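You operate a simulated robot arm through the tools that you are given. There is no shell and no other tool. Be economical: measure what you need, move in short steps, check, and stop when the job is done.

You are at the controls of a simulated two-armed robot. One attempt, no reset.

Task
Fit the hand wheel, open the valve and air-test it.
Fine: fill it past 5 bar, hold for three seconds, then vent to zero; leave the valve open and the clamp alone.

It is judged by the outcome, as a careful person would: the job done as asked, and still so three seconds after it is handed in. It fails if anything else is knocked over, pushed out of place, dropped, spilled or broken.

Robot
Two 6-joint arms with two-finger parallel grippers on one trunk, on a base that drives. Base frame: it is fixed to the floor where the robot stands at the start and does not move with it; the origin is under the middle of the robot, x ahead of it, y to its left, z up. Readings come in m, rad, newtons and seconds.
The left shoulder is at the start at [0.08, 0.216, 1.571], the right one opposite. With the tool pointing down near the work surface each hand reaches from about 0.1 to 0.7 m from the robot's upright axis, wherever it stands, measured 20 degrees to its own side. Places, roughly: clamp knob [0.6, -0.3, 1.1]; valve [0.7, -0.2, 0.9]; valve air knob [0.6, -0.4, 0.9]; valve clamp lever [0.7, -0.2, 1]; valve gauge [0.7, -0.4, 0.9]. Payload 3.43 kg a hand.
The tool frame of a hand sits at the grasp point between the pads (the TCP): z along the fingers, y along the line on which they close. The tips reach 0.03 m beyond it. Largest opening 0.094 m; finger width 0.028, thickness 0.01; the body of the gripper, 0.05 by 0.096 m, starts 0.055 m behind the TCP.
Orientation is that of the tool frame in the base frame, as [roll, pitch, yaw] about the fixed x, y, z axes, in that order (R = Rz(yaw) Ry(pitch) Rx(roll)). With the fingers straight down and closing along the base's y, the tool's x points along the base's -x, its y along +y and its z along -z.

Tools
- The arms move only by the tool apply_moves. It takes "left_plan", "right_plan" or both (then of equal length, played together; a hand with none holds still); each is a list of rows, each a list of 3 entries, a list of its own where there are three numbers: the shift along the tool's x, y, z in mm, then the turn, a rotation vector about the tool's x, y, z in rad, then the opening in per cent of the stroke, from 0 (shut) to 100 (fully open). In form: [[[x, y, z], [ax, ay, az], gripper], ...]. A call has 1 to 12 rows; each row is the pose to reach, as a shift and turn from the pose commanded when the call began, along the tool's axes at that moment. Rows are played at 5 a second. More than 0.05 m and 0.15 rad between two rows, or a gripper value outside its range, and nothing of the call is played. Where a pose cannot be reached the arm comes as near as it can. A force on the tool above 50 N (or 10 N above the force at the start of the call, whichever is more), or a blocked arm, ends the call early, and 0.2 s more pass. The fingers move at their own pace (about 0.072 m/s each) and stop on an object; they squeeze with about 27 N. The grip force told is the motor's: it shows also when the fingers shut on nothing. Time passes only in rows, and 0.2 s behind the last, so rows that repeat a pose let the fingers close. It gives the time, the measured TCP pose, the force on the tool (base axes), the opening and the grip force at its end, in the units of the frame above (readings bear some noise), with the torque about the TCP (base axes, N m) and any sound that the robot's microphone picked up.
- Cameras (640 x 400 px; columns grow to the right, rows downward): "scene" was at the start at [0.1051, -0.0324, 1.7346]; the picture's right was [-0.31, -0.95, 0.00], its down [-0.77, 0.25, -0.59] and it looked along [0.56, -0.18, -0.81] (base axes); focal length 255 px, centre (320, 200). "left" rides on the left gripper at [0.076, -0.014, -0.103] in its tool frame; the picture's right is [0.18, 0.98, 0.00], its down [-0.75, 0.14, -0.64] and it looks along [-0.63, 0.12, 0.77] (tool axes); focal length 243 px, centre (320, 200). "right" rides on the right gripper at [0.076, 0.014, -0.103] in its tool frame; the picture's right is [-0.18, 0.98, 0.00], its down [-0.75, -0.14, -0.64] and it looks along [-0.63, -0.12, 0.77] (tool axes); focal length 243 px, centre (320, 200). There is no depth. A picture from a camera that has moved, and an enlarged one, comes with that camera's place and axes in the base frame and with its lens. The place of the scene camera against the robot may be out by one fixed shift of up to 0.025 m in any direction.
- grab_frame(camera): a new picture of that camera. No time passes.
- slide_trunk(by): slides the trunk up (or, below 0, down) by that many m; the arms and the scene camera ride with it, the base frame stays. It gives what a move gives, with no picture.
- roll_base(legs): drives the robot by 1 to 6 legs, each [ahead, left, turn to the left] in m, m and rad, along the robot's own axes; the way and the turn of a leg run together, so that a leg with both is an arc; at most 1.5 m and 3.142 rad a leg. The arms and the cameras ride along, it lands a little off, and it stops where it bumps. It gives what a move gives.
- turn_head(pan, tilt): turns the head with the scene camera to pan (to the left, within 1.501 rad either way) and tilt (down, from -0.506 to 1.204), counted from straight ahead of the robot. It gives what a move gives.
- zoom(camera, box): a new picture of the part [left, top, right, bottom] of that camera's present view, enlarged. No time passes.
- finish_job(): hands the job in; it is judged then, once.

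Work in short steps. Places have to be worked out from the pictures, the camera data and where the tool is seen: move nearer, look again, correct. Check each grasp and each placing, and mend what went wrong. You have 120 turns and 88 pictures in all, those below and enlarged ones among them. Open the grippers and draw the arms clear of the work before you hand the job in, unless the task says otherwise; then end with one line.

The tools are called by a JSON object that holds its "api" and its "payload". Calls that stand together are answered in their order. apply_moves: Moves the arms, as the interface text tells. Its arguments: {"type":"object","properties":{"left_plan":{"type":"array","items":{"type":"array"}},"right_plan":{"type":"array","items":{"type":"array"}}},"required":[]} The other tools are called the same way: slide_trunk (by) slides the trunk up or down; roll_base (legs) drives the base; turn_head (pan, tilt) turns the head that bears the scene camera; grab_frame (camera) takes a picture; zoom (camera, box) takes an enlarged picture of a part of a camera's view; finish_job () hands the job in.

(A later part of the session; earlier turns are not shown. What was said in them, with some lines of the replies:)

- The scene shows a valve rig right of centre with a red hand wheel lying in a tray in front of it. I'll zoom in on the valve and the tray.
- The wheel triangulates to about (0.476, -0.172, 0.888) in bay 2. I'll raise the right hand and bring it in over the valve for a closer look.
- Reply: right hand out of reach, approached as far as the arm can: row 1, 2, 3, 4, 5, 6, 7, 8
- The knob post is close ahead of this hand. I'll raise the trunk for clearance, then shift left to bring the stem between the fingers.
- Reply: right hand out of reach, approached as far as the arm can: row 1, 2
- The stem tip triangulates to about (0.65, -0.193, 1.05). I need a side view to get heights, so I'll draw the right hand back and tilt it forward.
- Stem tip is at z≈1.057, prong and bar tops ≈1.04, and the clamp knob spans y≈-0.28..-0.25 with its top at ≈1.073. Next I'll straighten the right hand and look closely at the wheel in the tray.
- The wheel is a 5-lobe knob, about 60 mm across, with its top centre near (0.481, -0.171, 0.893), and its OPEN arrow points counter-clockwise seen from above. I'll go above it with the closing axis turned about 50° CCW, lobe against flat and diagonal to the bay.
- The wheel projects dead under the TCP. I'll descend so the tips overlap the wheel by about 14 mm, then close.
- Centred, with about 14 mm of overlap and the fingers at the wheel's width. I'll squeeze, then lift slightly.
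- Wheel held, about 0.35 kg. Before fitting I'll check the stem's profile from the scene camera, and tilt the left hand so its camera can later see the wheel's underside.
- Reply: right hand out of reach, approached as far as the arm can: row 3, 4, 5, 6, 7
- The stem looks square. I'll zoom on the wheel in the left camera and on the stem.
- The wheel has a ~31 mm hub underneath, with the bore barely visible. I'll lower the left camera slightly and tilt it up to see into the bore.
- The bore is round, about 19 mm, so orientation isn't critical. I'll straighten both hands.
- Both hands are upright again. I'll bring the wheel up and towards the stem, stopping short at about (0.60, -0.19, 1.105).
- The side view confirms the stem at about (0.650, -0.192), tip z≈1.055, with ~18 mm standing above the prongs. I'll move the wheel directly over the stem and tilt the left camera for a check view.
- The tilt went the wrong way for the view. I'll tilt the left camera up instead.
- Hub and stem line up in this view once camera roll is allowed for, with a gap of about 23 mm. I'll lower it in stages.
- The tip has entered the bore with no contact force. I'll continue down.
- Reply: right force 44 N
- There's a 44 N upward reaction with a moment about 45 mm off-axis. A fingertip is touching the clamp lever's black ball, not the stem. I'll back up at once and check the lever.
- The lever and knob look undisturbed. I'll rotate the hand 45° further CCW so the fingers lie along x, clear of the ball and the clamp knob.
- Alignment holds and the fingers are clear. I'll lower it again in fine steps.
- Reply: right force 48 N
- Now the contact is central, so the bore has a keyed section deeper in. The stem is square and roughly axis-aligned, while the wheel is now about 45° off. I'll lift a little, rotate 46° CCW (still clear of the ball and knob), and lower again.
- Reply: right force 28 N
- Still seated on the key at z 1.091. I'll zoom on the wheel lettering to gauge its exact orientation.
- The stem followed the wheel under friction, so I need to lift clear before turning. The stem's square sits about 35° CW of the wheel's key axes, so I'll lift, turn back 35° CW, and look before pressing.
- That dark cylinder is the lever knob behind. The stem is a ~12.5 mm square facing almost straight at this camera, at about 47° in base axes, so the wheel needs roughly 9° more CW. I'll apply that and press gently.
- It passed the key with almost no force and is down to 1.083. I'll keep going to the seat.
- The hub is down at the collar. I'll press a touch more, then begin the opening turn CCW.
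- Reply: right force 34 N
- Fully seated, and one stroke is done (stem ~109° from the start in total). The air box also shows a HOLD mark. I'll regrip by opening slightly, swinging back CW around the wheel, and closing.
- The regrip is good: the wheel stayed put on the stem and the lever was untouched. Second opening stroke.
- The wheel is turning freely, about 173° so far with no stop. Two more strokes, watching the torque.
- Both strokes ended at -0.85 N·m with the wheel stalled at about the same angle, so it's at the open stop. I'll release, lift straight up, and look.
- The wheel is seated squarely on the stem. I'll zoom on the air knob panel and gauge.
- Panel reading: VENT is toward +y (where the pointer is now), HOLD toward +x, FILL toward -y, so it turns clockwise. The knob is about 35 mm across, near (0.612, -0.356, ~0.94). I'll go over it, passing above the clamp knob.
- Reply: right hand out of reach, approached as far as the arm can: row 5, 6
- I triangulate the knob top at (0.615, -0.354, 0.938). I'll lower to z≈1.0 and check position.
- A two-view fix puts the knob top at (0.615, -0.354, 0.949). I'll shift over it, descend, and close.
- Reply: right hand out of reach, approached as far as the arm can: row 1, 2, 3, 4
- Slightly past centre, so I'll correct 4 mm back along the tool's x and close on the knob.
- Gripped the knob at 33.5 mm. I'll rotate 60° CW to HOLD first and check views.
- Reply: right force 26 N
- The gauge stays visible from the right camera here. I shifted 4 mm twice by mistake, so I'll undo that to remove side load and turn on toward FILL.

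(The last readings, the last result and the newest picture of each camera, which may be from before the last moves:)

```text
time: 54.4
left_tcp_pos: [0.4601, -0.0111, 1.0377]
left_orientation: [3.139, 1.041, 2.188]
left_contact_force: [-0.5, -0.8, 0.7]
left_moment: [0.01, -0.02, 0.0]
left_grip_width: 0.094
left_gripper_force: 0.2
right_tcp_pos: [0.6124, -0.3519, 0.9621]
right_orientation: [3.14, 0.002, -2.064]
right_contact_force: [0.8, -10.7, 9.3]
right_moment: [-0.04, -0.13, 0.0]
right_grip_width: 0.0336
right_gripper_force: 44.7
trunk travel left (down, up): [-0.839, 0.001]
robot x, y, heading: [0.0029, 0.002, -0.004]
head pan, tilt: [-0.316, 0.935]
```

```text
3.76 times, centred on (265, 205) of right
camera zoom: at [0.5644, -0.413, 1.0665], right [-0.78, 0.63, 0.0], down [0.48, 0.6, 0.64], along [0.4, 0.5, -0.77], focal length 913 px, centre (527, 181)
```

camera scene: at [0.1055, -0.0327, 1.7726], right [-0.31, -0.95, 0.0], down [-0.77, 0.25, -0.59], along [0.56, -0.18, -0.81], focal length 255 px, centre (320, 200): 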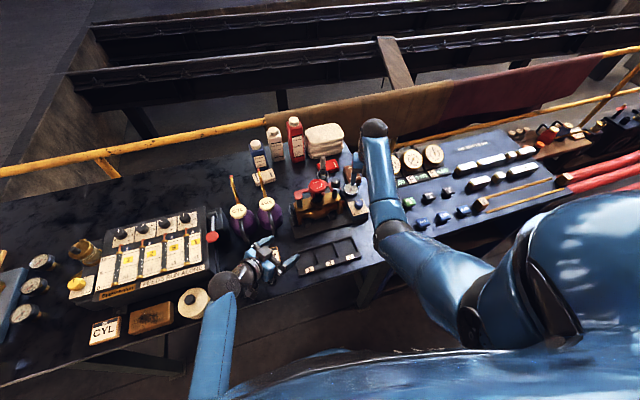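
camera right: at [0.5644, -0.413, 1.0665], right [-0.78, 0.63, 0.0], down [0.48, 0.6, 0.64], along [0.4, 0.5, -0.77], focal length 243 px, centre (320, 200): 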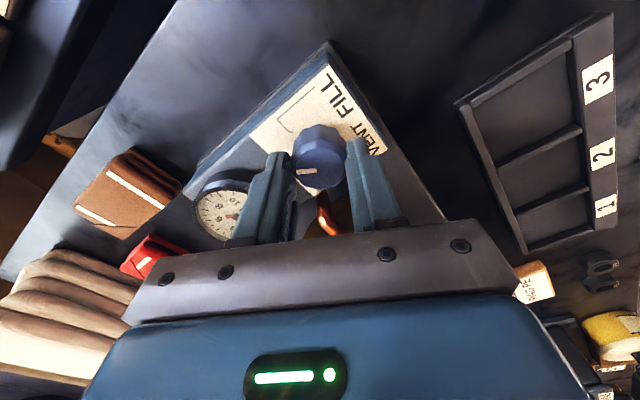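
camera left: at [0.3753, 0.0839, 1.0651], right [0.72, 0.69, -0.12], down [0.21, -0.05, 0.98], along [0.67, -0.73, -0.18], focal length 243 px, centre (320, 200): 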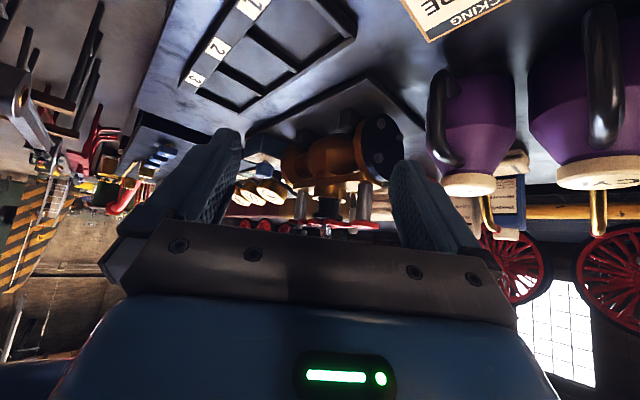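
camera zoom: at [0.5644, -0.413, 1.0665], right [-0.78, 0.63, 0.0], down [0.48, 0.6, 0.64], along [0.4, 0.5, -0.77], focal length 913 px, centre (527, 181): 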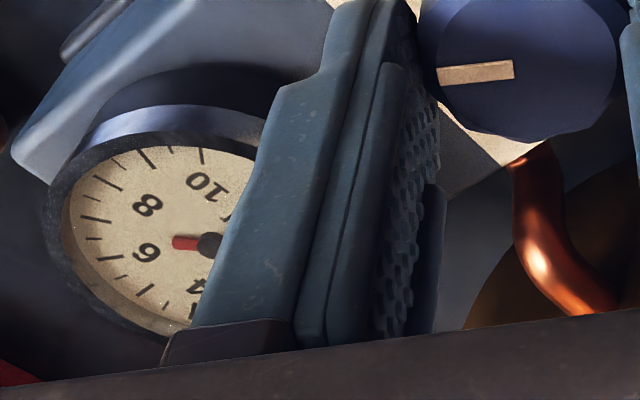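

The needle's tail suggests about 0.7 bar, so filling is just starting. I'll turn the remaining ~23° to FILL.

{"api": "apply_moves", "payload": {"right_plan": [[[0, 0, 0], [0, 0, 0.13], 20], [[0, 0, 0], [0, 0, 0.26], 20], [[0, 0, 0], [0, 0, 0.39], 20]]}}

{"api": "grab_frame", "payload": {"camera": "right"}}

{"api": "zoom", "payload": {"camera": "scene", "box": [335, 170, 385, 210]}}

```text
time: 55.2
left_tcp_pos: [0.4583, -0.0109, 1.038]
left_orientation: [3.137, 1.041, 2.188]
left_contact_force: [-0.6, 0.9, -0.5]
left_moment: [0.01, 0.02, -0.01]
left_grip_width: 0.094
left_gripper_force: 0.0
right_tcp_pos: [0.6131, -0.3514, 0.9637]
right_orientation: [3.141, -0.001, -2.453]
right_contact_force: [-1.9, -10.8, 7.3]
right_moment: [0.11, -0.47, -0.03]
right_grip_width: 0.0332
right_gripper_force: 44.9
trunk travel left (down, up): [-0.839, 0.001]
robot x, y, heading: [0.0065, -0.0007, 0.003]
head pan, tilt: [-0.316, 0.935]
```

```text
22 pictures are left
camera right: at [0.5451, -0.39, 1.0665], right [-0.48, 0.88, 0.0], down [0.67, 0.37, 0.64], along [0.56, 0.31, -0.77], focal length 243 px, centre (320, 200)
```

right: 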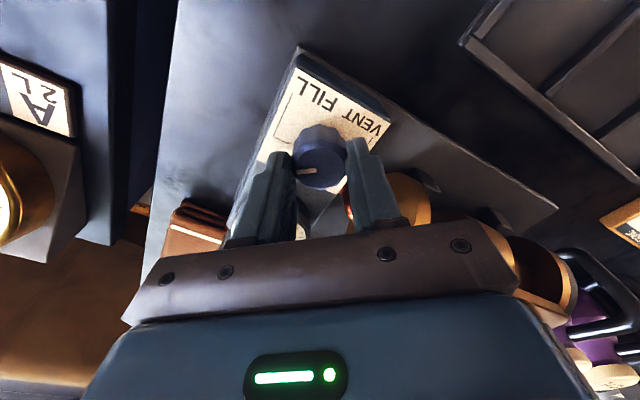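

```text
10.00 times, centred on (360, 190) of scene
camera zoom: at [0.103, -0.0344, 1.7727], right [-0.31, -0.95, 0.0], down [-0.76, 0.25, -0.59], along [0.56, -0.18, -0.8], focal length 2552 px, centre (-80, 300)
```

zoom: 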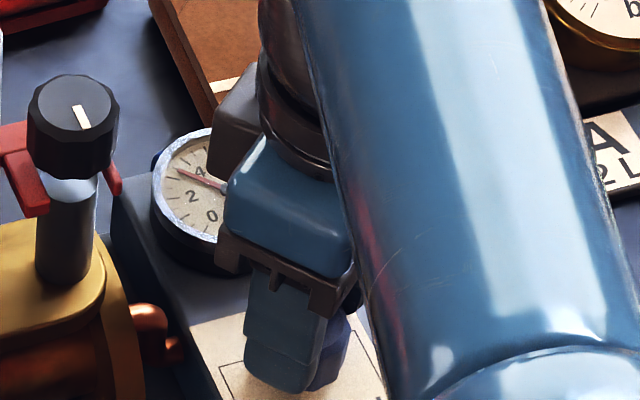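

The scene camera reads the gauge at about 3.3 bar, rising roughly 3 bar/s. One short wait, then I'll turn back to HOLD.

{"api": "apply_moves", "payload": {"right_plan": [[[0, 0, 0], [0, 0, 0], 20], [[0, 0, 0], [0, 0, -0.14], 20], [[0, 0, 0], [0, 0, -0.28], 20], [[0, 0, 0], [0, 0, -0.42], 20], [[0, 0, 0], [0, 0, -0.56], 20], [[0, 0, 0], [0, 0, -0.7], 20], [[0, 0, 0], [0, 0, -0.84], 20], [[0, 0, 0], [0, 0, -0.98], 20], [[0, 0, 0], [0, 0, -1.04], 20]]}}

{"api": "grab_frame", "payload": {"camera": "right"}}

```text
time: 57.2
left_tcp_pos: [0.4587, -0.0102, 1.039]
left_orientation: [3.137, 1.04, 2.188]
left_contact_force: [0.3, -0.6, 0.8]
left_moment: [0.02, 0.01, 0.04]
left_grip_width: 0.0943
left_gripper_force: 0.0
right_tcp_pos: [0.614, -0.352, 0.9633]
right_orientation: [-3.141, -0.001, -1.411]
right_contact_force: [-9.7, -6.9, -0.7]
right_moment: [-0.92, 0.28, -0.03]
right_grip_width: 0.0335
right_gripper_force: 45.0
trunk travel left (down, up): [-0.839, 0.001]
robot x, y, heading: [0.0018, -0.0015, -0.004]
head pan, tilt: [-0.316, 0.935]
```

```text
20 pictures are left
camera right: at [0.6109, -0.43, 1.0665], right [-1.0, 0.02, 0.0], down [0.02, 0.77, 0.64], along [0.01, 0.64, -0.77], focal length 243 px, centre (320, 200)
```

right: 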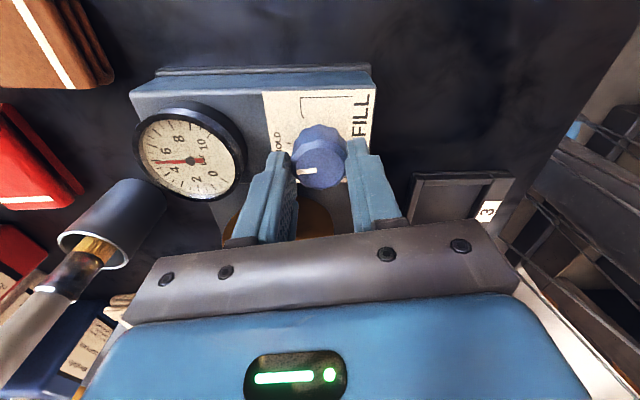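

{"api": "zoom", "payload": {"camera": "right", "box": [125, 95, 255, 205]}}

```text
3.64 times, centred on (190, 150) of right
camera zoom: at [0.6109, -0.43, 1.0665], right [-1.0, 0.02, 0.0], down [0.02, 0.77, 0.64], along [0.01, 0.64, -0.77], focal length 882 px, centre (793, 382)
```

zoom: 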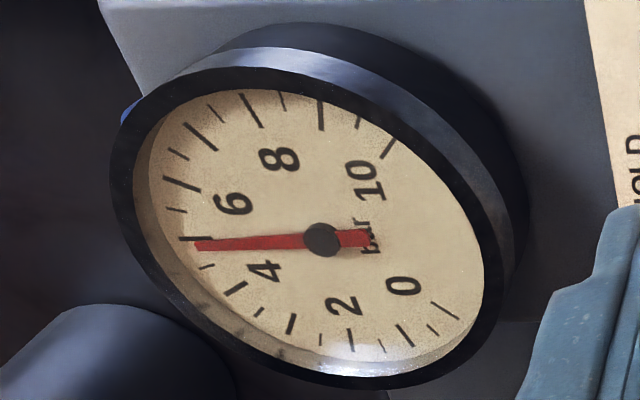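

About 4.9 bar, just short of 5. I'll return to FILL briefly.

{"api": "apply_moves", "payload": {"right_plan": [[[0, 0, 0], [0, 0, 0.14], 20], [[0, 0, 0], [0, 0, 0.28], 20], [[0, 0, 0], [0, 0, 0.42], 20], [[0, 0, 0], [0, 0, 0.56], 20], [[0, 0, 0], [0, 0, 0.7], 20], [[0, 0, 0], [0, 0, 0.84], 20], [[0, 0, 0], [0, 0, 0.95], 20]]}}

{"api": "zoom", "payload": {"camera": "scene", "box": [335, 170, 385, 210]}}

```text
time: 58.8
left_tcp_pos: [0.4593, -0.0105, 1.0386]
left_orientation: [3.137, 1.04, 2.189]
left_contact_force: [-0.2, -0.5, 0.2]
left_moment: [0.01, 0.04, -0.02]
left_grip_width: 0.094
left_gripper_force: 0.1
right_tcp_pos: [0.6122, -0.3524, 0.9643]
right_orientation: [3.14, 0.001, -2.365]
right_contact_force: [-13.9, -4.6, -3.8]
right_moment: [-0.24, 0.53, -0.04]
right_grip_width: 0.0335
right_gripper_force: 45.2
trunk travel left (down, up): [-0.839, 0.001]
robot x, y, heading: [0.0006, -0.0005, -0.003]
head pan, tilt: [-0.316, 0.935]
```

```text
10.00 times, centred on (360, 190) of scene
camera zoom: at [0.1025, -0.034, 1.7727], right [-0.31, -0.95, 0.0], down [-0.76, 0.25, -0.59], along [0.57, -0.18, -0.8], focal length 2552 px, centre (-80, 300)
```

zoom: 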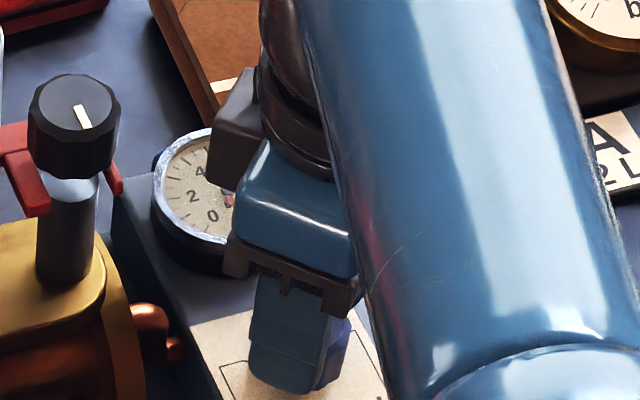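

The needle has moved past the visible part, above 5 bar. I'll turn back to HOLD now and read it.

{"api": "apply_moves", "payload": {"right_plan": [[[0, 0, 0], [0, 0, -0.14], 20], [[0, 0, 0], [0, 0, -0.28], 20], [[0, 0, 0], [0, 0, -0.42], 20], [[0, 0, 0], [0, 0, -0.56], 20], [[0, 0, 0], [0, 0, -0.7], 20], [[0, 0, 0], [0, 0, -0.84], 20], [[0, 0, 0], [0, 0, -0.95], 20]]}}

{"api": "zoom", "payload": {"camera": "right", "box": [125, 95, 255, 205]}}

```text
time: 60.4
left_tcp_pos: [0.4596, -0.0108, 1.0373]
left_orientation: [3.137, 1.039, 2.188]
left_contact_force: [0.0, -0.9, -0.7]
left_moment: [-0.01, 0.0, -0.01]
left_grip_width: 0.094
left_gripper_force: 0.1
right_tcp_pos: [0.6122, -0.3517, 0.9628]
right_orientation: [-3.141, 0.001, -1.411]
right_contact_force: [-16.2, -3.6, -8.0]
right_moment: [-0.07, 0.51, -0.03]
right_grip_width: 0.0337
right_gripper_force: 45.2
trunk travel left (down, up): [-0.839, 0.001]
robot x, y, heading: [-0.0008, 0.0017, -0.004]
head pan, tilt: [-0.316, 0.935]
```

```text
3.64 times, centred on (190, 150) of right
camera zoom: at [0.6109, -0.43, 1.0665], right [-1.0, 0.02, 0.0], down [0.02, 0.77, 0.64], along [0.02, 0.64, -0.77], focal length 882 px, centre (793, 382)
```

zoom: 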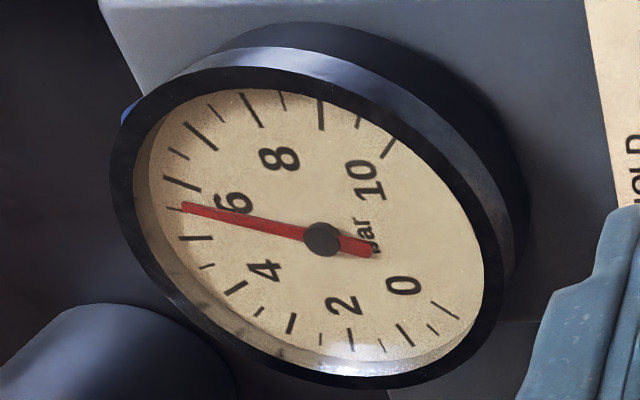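

About 5.55 bar at HOLD. I'll hold still for over three seconds and check it doesn't fall.

{"api": "apply_moves", "payload": {"right_plan": [[[0, 0, 0], [0, 0, 0], 20], [[0, 0, 0], [0, 0, 0], 20], [[0, 0, 0], [0, 0, 0], 20], [[0, 0, 0], [0, 0, 0], 20], [[0, 0, 0], [0, 0, 0], 20], [[0, 0, 0], [0, 0, 0], 20], [[0, 0, 0], [0, 0, 0], 20], [[0, 0, 0], [0, 0, 0], 20], [[0, 0, 0], [0, 0, 0], 20], [[0, 0, 0], [0, 0, 0], 20], [[0, 0, 0], [0, 0, 0], 20], [[0, 0, 0], [0, 0, 0], 20]]}}

{"api": "apply_moves", "payload": {"right_plan": [[[0, 0, 0], [0, 0, 0], 20], [[0, 0, 0], [0, 0, 0], 20], [[0, 0, 0], [0, 0, 0], 20], [[0, 0, 0], [0, 0, 0], 20], [[0, 0, 0], [0, 0, 0], 20], [[0, 0, 0], [0, 0, 0], 20], [[0, 0, 0], [0, 0, 0], 20], [[0, 0, 0], [0, 0, 0], 20]]}}

{"api": "zoom", "payload": {"camera": "right", "box": [125, 95, 255, 205]}}

```text
time: 63.0
left_tcp_pos: [0.46, -0.0114, 1.0383]
left_orientation: [3.138, 1.039, 2.188]
left_contact_force: [-0.3, -0.1, -1.0]
left_moment: [0.02, 0.0, 0.04]
left_grip_width: 0.0941
left_gripper_force: 0.1
right_tcp_pos: [0.612, -0.3519, 0.9632]
right_orientation: [3.139, 0.002, -1.412]
right_contact_force: [-17.7, -2.5, -9.6]
right_moment: [-0.11, 0.46, 0.0]
right_grip_width: 0.0335
right_gripper_force: 44.7
trunk travel left (down, up): [-0.839, 0.001]
robot x, y, heading: [-0.0024, -0.0011, 0.004]
head pan, tilt: [-0.316, 0.935]
```

```text
time: 64.8
left_tcp_pos: [0.458, -0.0098, 1.0379]
left_orientation: [3.137, 1.04, 2.189]
left_contact_force: [-0.9, 0.0, -0.3]
left_moment: [-0.02, 0.03, 0.0]
left_grip_width: 0.0941
left_gripper_force: 0.0
right_tcp_pos: [0.6123, -0.3515, 0.9638]
right_orientation: [-3.14, 0.002, -1.414]
right_contact_force: [-17.8, -2.0, -10.5]
right_moment: [-0.01, 0.46, -0.01]
right_grip_width: 0.0334
right_gripper_force: 44.5
trunk travel left (down, up): [-0.839, 0.001]
robot x, y, heading: [0.0012, -0.001, 0.002]
head pan, tilt: [-0.316, 0.935]
```

```text
3.64 times, centred on (190, 150) of right
camera zoom: at [0.6107, -0.43, 1.0665], right [-1.0, 0.03, 0.0], down [0.02, 0.77, 0.64], along [0.02, 0.64, -0.77], focal length 882 px, centre (793, 382)
```

zoom: 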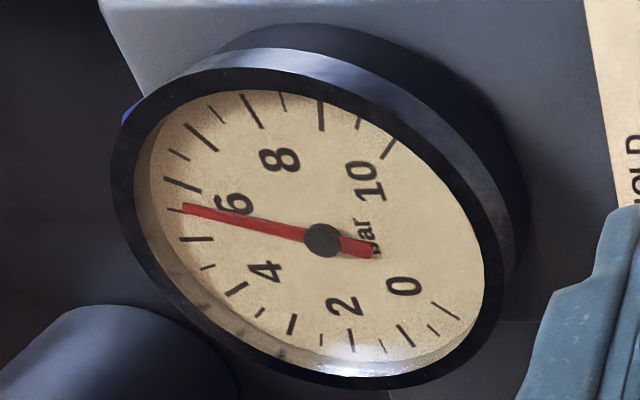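

Steady at 5.5 bar for over 4 s. Now I'll turn CCW to VENT and wait for it to drop.

{"api": "apply_moves", "payload": {"right_plan": [[[0, 0, 0], [0, 0, -0.14], 20], [[0, 0, 0], [0, 0, -0.28], 20], [[0, 0, 0], [0, 0, -0.42], 20], [[0, 0, 0], [0, 0, -0.56], 20], [[0, 0, 0], [0, 0, -0.7], 20], [[0, 0, 0], [0, 0, -0.84], 20], [[0, 0, 0], [0, 0, -0.98], 20], [[0, 0, 0], [0, 0, -1.06], 20], [[0, 0, 0], [0, 0, -1.06], 20], [[0, 0, 0], [0, 0, -1.06], 20], [[0, 0, 0], [0, 0, -1.06], 20], [[0, 0, 0], [0, 0, -1.06], 20]]}}

{"api": "grab_frame", "payload": {"camera": "right"}}

```text
time: 67.4
left_tcp_pos: [0.4571, -0.0161, 1.039]
left_orientation: [3.131, 1.039, 2.179]
left_contact_force: [-0.6, -0.6, 0.1]
left_moment: [-0.02, -0.01, -0.01]
left_grip_width: 0.0941
left_gripper_force: 0.1
right_tcp_pos: [0.6131, -0.3528, 0.9637]
right_orientation: [3.135, -0.003, -0.366]
right_contact_force: [-20.1, -36.9, 1.9]
right_moment: [-0.38, 1.06, -0.18]
right_grip_width: 0.0336
right_gripper_force: 44.9
right hand out of reach, approached as far as the arm can: row 8, 9, 10, 11, 12
trunk travel left (down, up): [-0.839, 0.001]
robot x, y, heading: [-0.0027, -0.0031, -0.006]
head pan, tilt: [-0.316, 0.935]
```

```text
15 pictures are left
camera right: at [0.6791, -0.3927, 1.0672], right [-0.52, -0.85, 0.01], down [-0.65, 0.41, 0.64], along [-0.55, 0.33, -0.77], focal length 243 px, centre (320, 200)
```

right: 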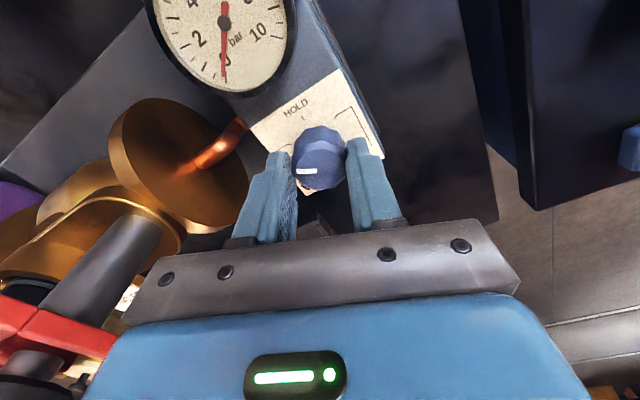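

The gauge is at zero with the knob on VENT. I'll ease the side load, open, lift clear, and recheck.

{"api": "apply_moves", "payload": {"right_plan": [[[0, 2, 0], [0, 0, 0.02], 20], [[0, 2, 0], [0, 0, 0.02], 50], [[0, 2, 0], [0, 0, 0.02], 64], [[0, 2, -20], [0, 0, 0.02], 64], [[0, 2, -50], [0, 0, 0.02], 64], [[0, 2, -95], [0, 0, 0.02], 64]]}}

{"api": "grab_frame", "payload": {"camera": "right"}}

```text
time: 68.8
left_tcp_pos: [0.4606, -0.0093, 1.0381]
left_orientation: [3.14, 1.041, 2.193]
left_contact_force: [-0.7, 0.2, -0.2]
left_moment: [0.01, 0.01, -0.01]
left_grip_width: 0.094
left_gripper_force: 0.1
right_tcp_pos: [0.6181, -0.3436, 1.0601]
right_orientation: [3.141, -0.001, -0.372]
right_contact_force: [-0.3, 0.3, 0.4]
right_moment: [0.03, 0.06, 0.01]
right_grip_width: 0.06
right_gripper_force: 0.0
trunk travel left (down, up): [-0.839, 0.001]
robot x, y, heading: [0.001, 0.0002, -0.004]
head pan, tilt: [-0.316, 0.935]
```

```text
14 pictures are left
camera right: at [0.6832, -0.3844, 1.1629], right [-0.53, -0.85, 0.0], down [-0.65, 0.4, 0.64], along [-0.55, 0.34, -0.77], focal length 243 px, centre (320, 200)
```

right: 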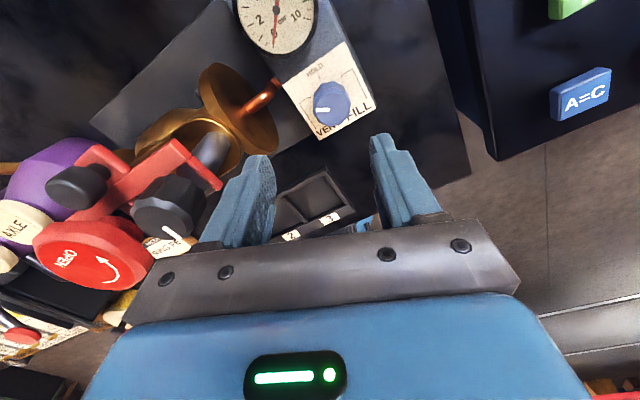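

Gauge 0, knob on VENT, wheel and clamp unchanged. I'll draw the right arm back clear and straighten the left.

{"api": "apply_moves", "payload": {"right_plan": [[[-20, 16, -5], [0, 0, 0], 64], [[-41, 32, -5], [0, 0, 0], 80], [[-62, 48, -5], [0, 0, 0], 100], [[-82, 64, 0], [0, 0, 0], 100], [[-103, 80, 5], [0, 0, 0], 100], [[-124, 96, 10], [0, 0, 0], 100], [[-145, 112, 20], [0, 0, 0], 100], [[-165, 128, 30], [0, 0, 0], 100]], "left_plan": [[[0, 0, 0], [0, 0.13, 0], 100], [[0, 0, 0], [0, 0.26, 0], 100], [[0, 0, 0], [0, 0.39, 0], 100], [[0, 0, 0], [0, 0.52, 0], 100], [[0, 0, 0], [0, 0.65, 0], 100], [[0, 0, 0], [0, 0.78, 0], 100], [[0, 0, 0], [0, 0.91, 0], 100], [[0, 0, 0], [0, 1.04, 0], 100]]}}

{"api": "zoom", "payload": {"camera": "scene", "box": [280, 140, 380, 220]}}

{"api": "grab_frame", "payload": {"camera": "scene"}}

```text
time: 70.6
left_tcp_pos: [0.461, -0.0115, 1.0355]
left_orientation: [3.141, -0.003, 2.192]
left_contact_force: [0.5, -0.1, 0.6]
left_moment: [0.0, 0.0, -0.03]
left_grip_width: 0.0938
left_gripper_force: 0.0
right_tcp_pos: [0.4579, -0.3152, 1.0343]
right_orientation: [3.14, 0.002, -0.384]
right_contact_force: [0.5, -0.6, -0.5]
right_moment: [0.02, 0.01, 0.02]
right_grip_width: 0.0941
right_gripper_force: 0.0
right hand out of reach, approached as far as the arm can: row 1, 2, 3, 4, 5, 6, 7, 8
trunk travel left (down, up): [-0.839, 0.001]
robot x, y, heading: [-0.0036, -0.0009, 0.006]
head pan, tilt: [-0.316, 0.935]
```

```text
5.00 times, centred on (330, 180) of scene
camera zoom: at [0.1052, -0.0333, 1.7726], right [-0.31, -0.95, 0.0], down [-0.77, 0.25, -0.59], along [0.56, -0.18, -0.81], focal length 1276 px, centre (270, 300)
```

zoom: 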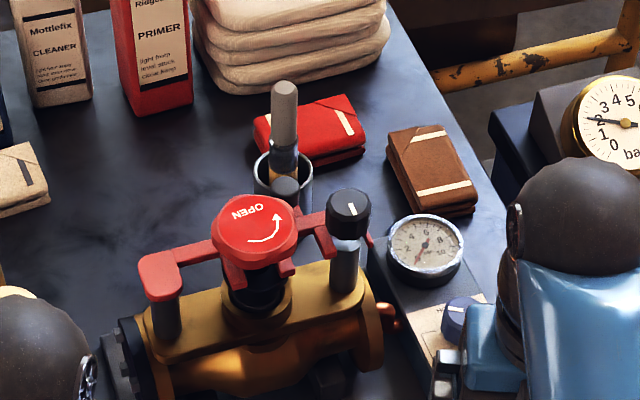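

```text
12 pictures are left
camera scene: at [0.1052, -0.0333, 1.7726], right [-0.31, -0.95, 0.0], down [-0.77, 0.25, -0.59], along [0.56, -0.18, -0.81], focal length 255 px, centre (320, 200)
```

scene: 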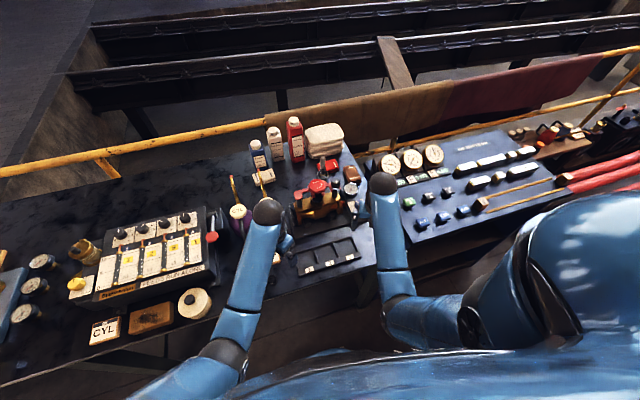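

The wheel is on and turned to its open stop. The gauge peaked near 5.5 bar, held over 4 s and is back at zero, with the clamp untouched and the hands open and clear. I'm handing it in.

{"api": "finish_job", "payload": {}}

```text
The job is handed in.
```

The hand wheel is fitted and turned to its open stop. The valve was filled to about 5.5 bar, held steady for over 4 s and vented to zero. The valve is still open. I didn't use the clamp, but during fitting a fingertip pressed on its lever knob at about 44 N; it looked undisturbed afterwards.
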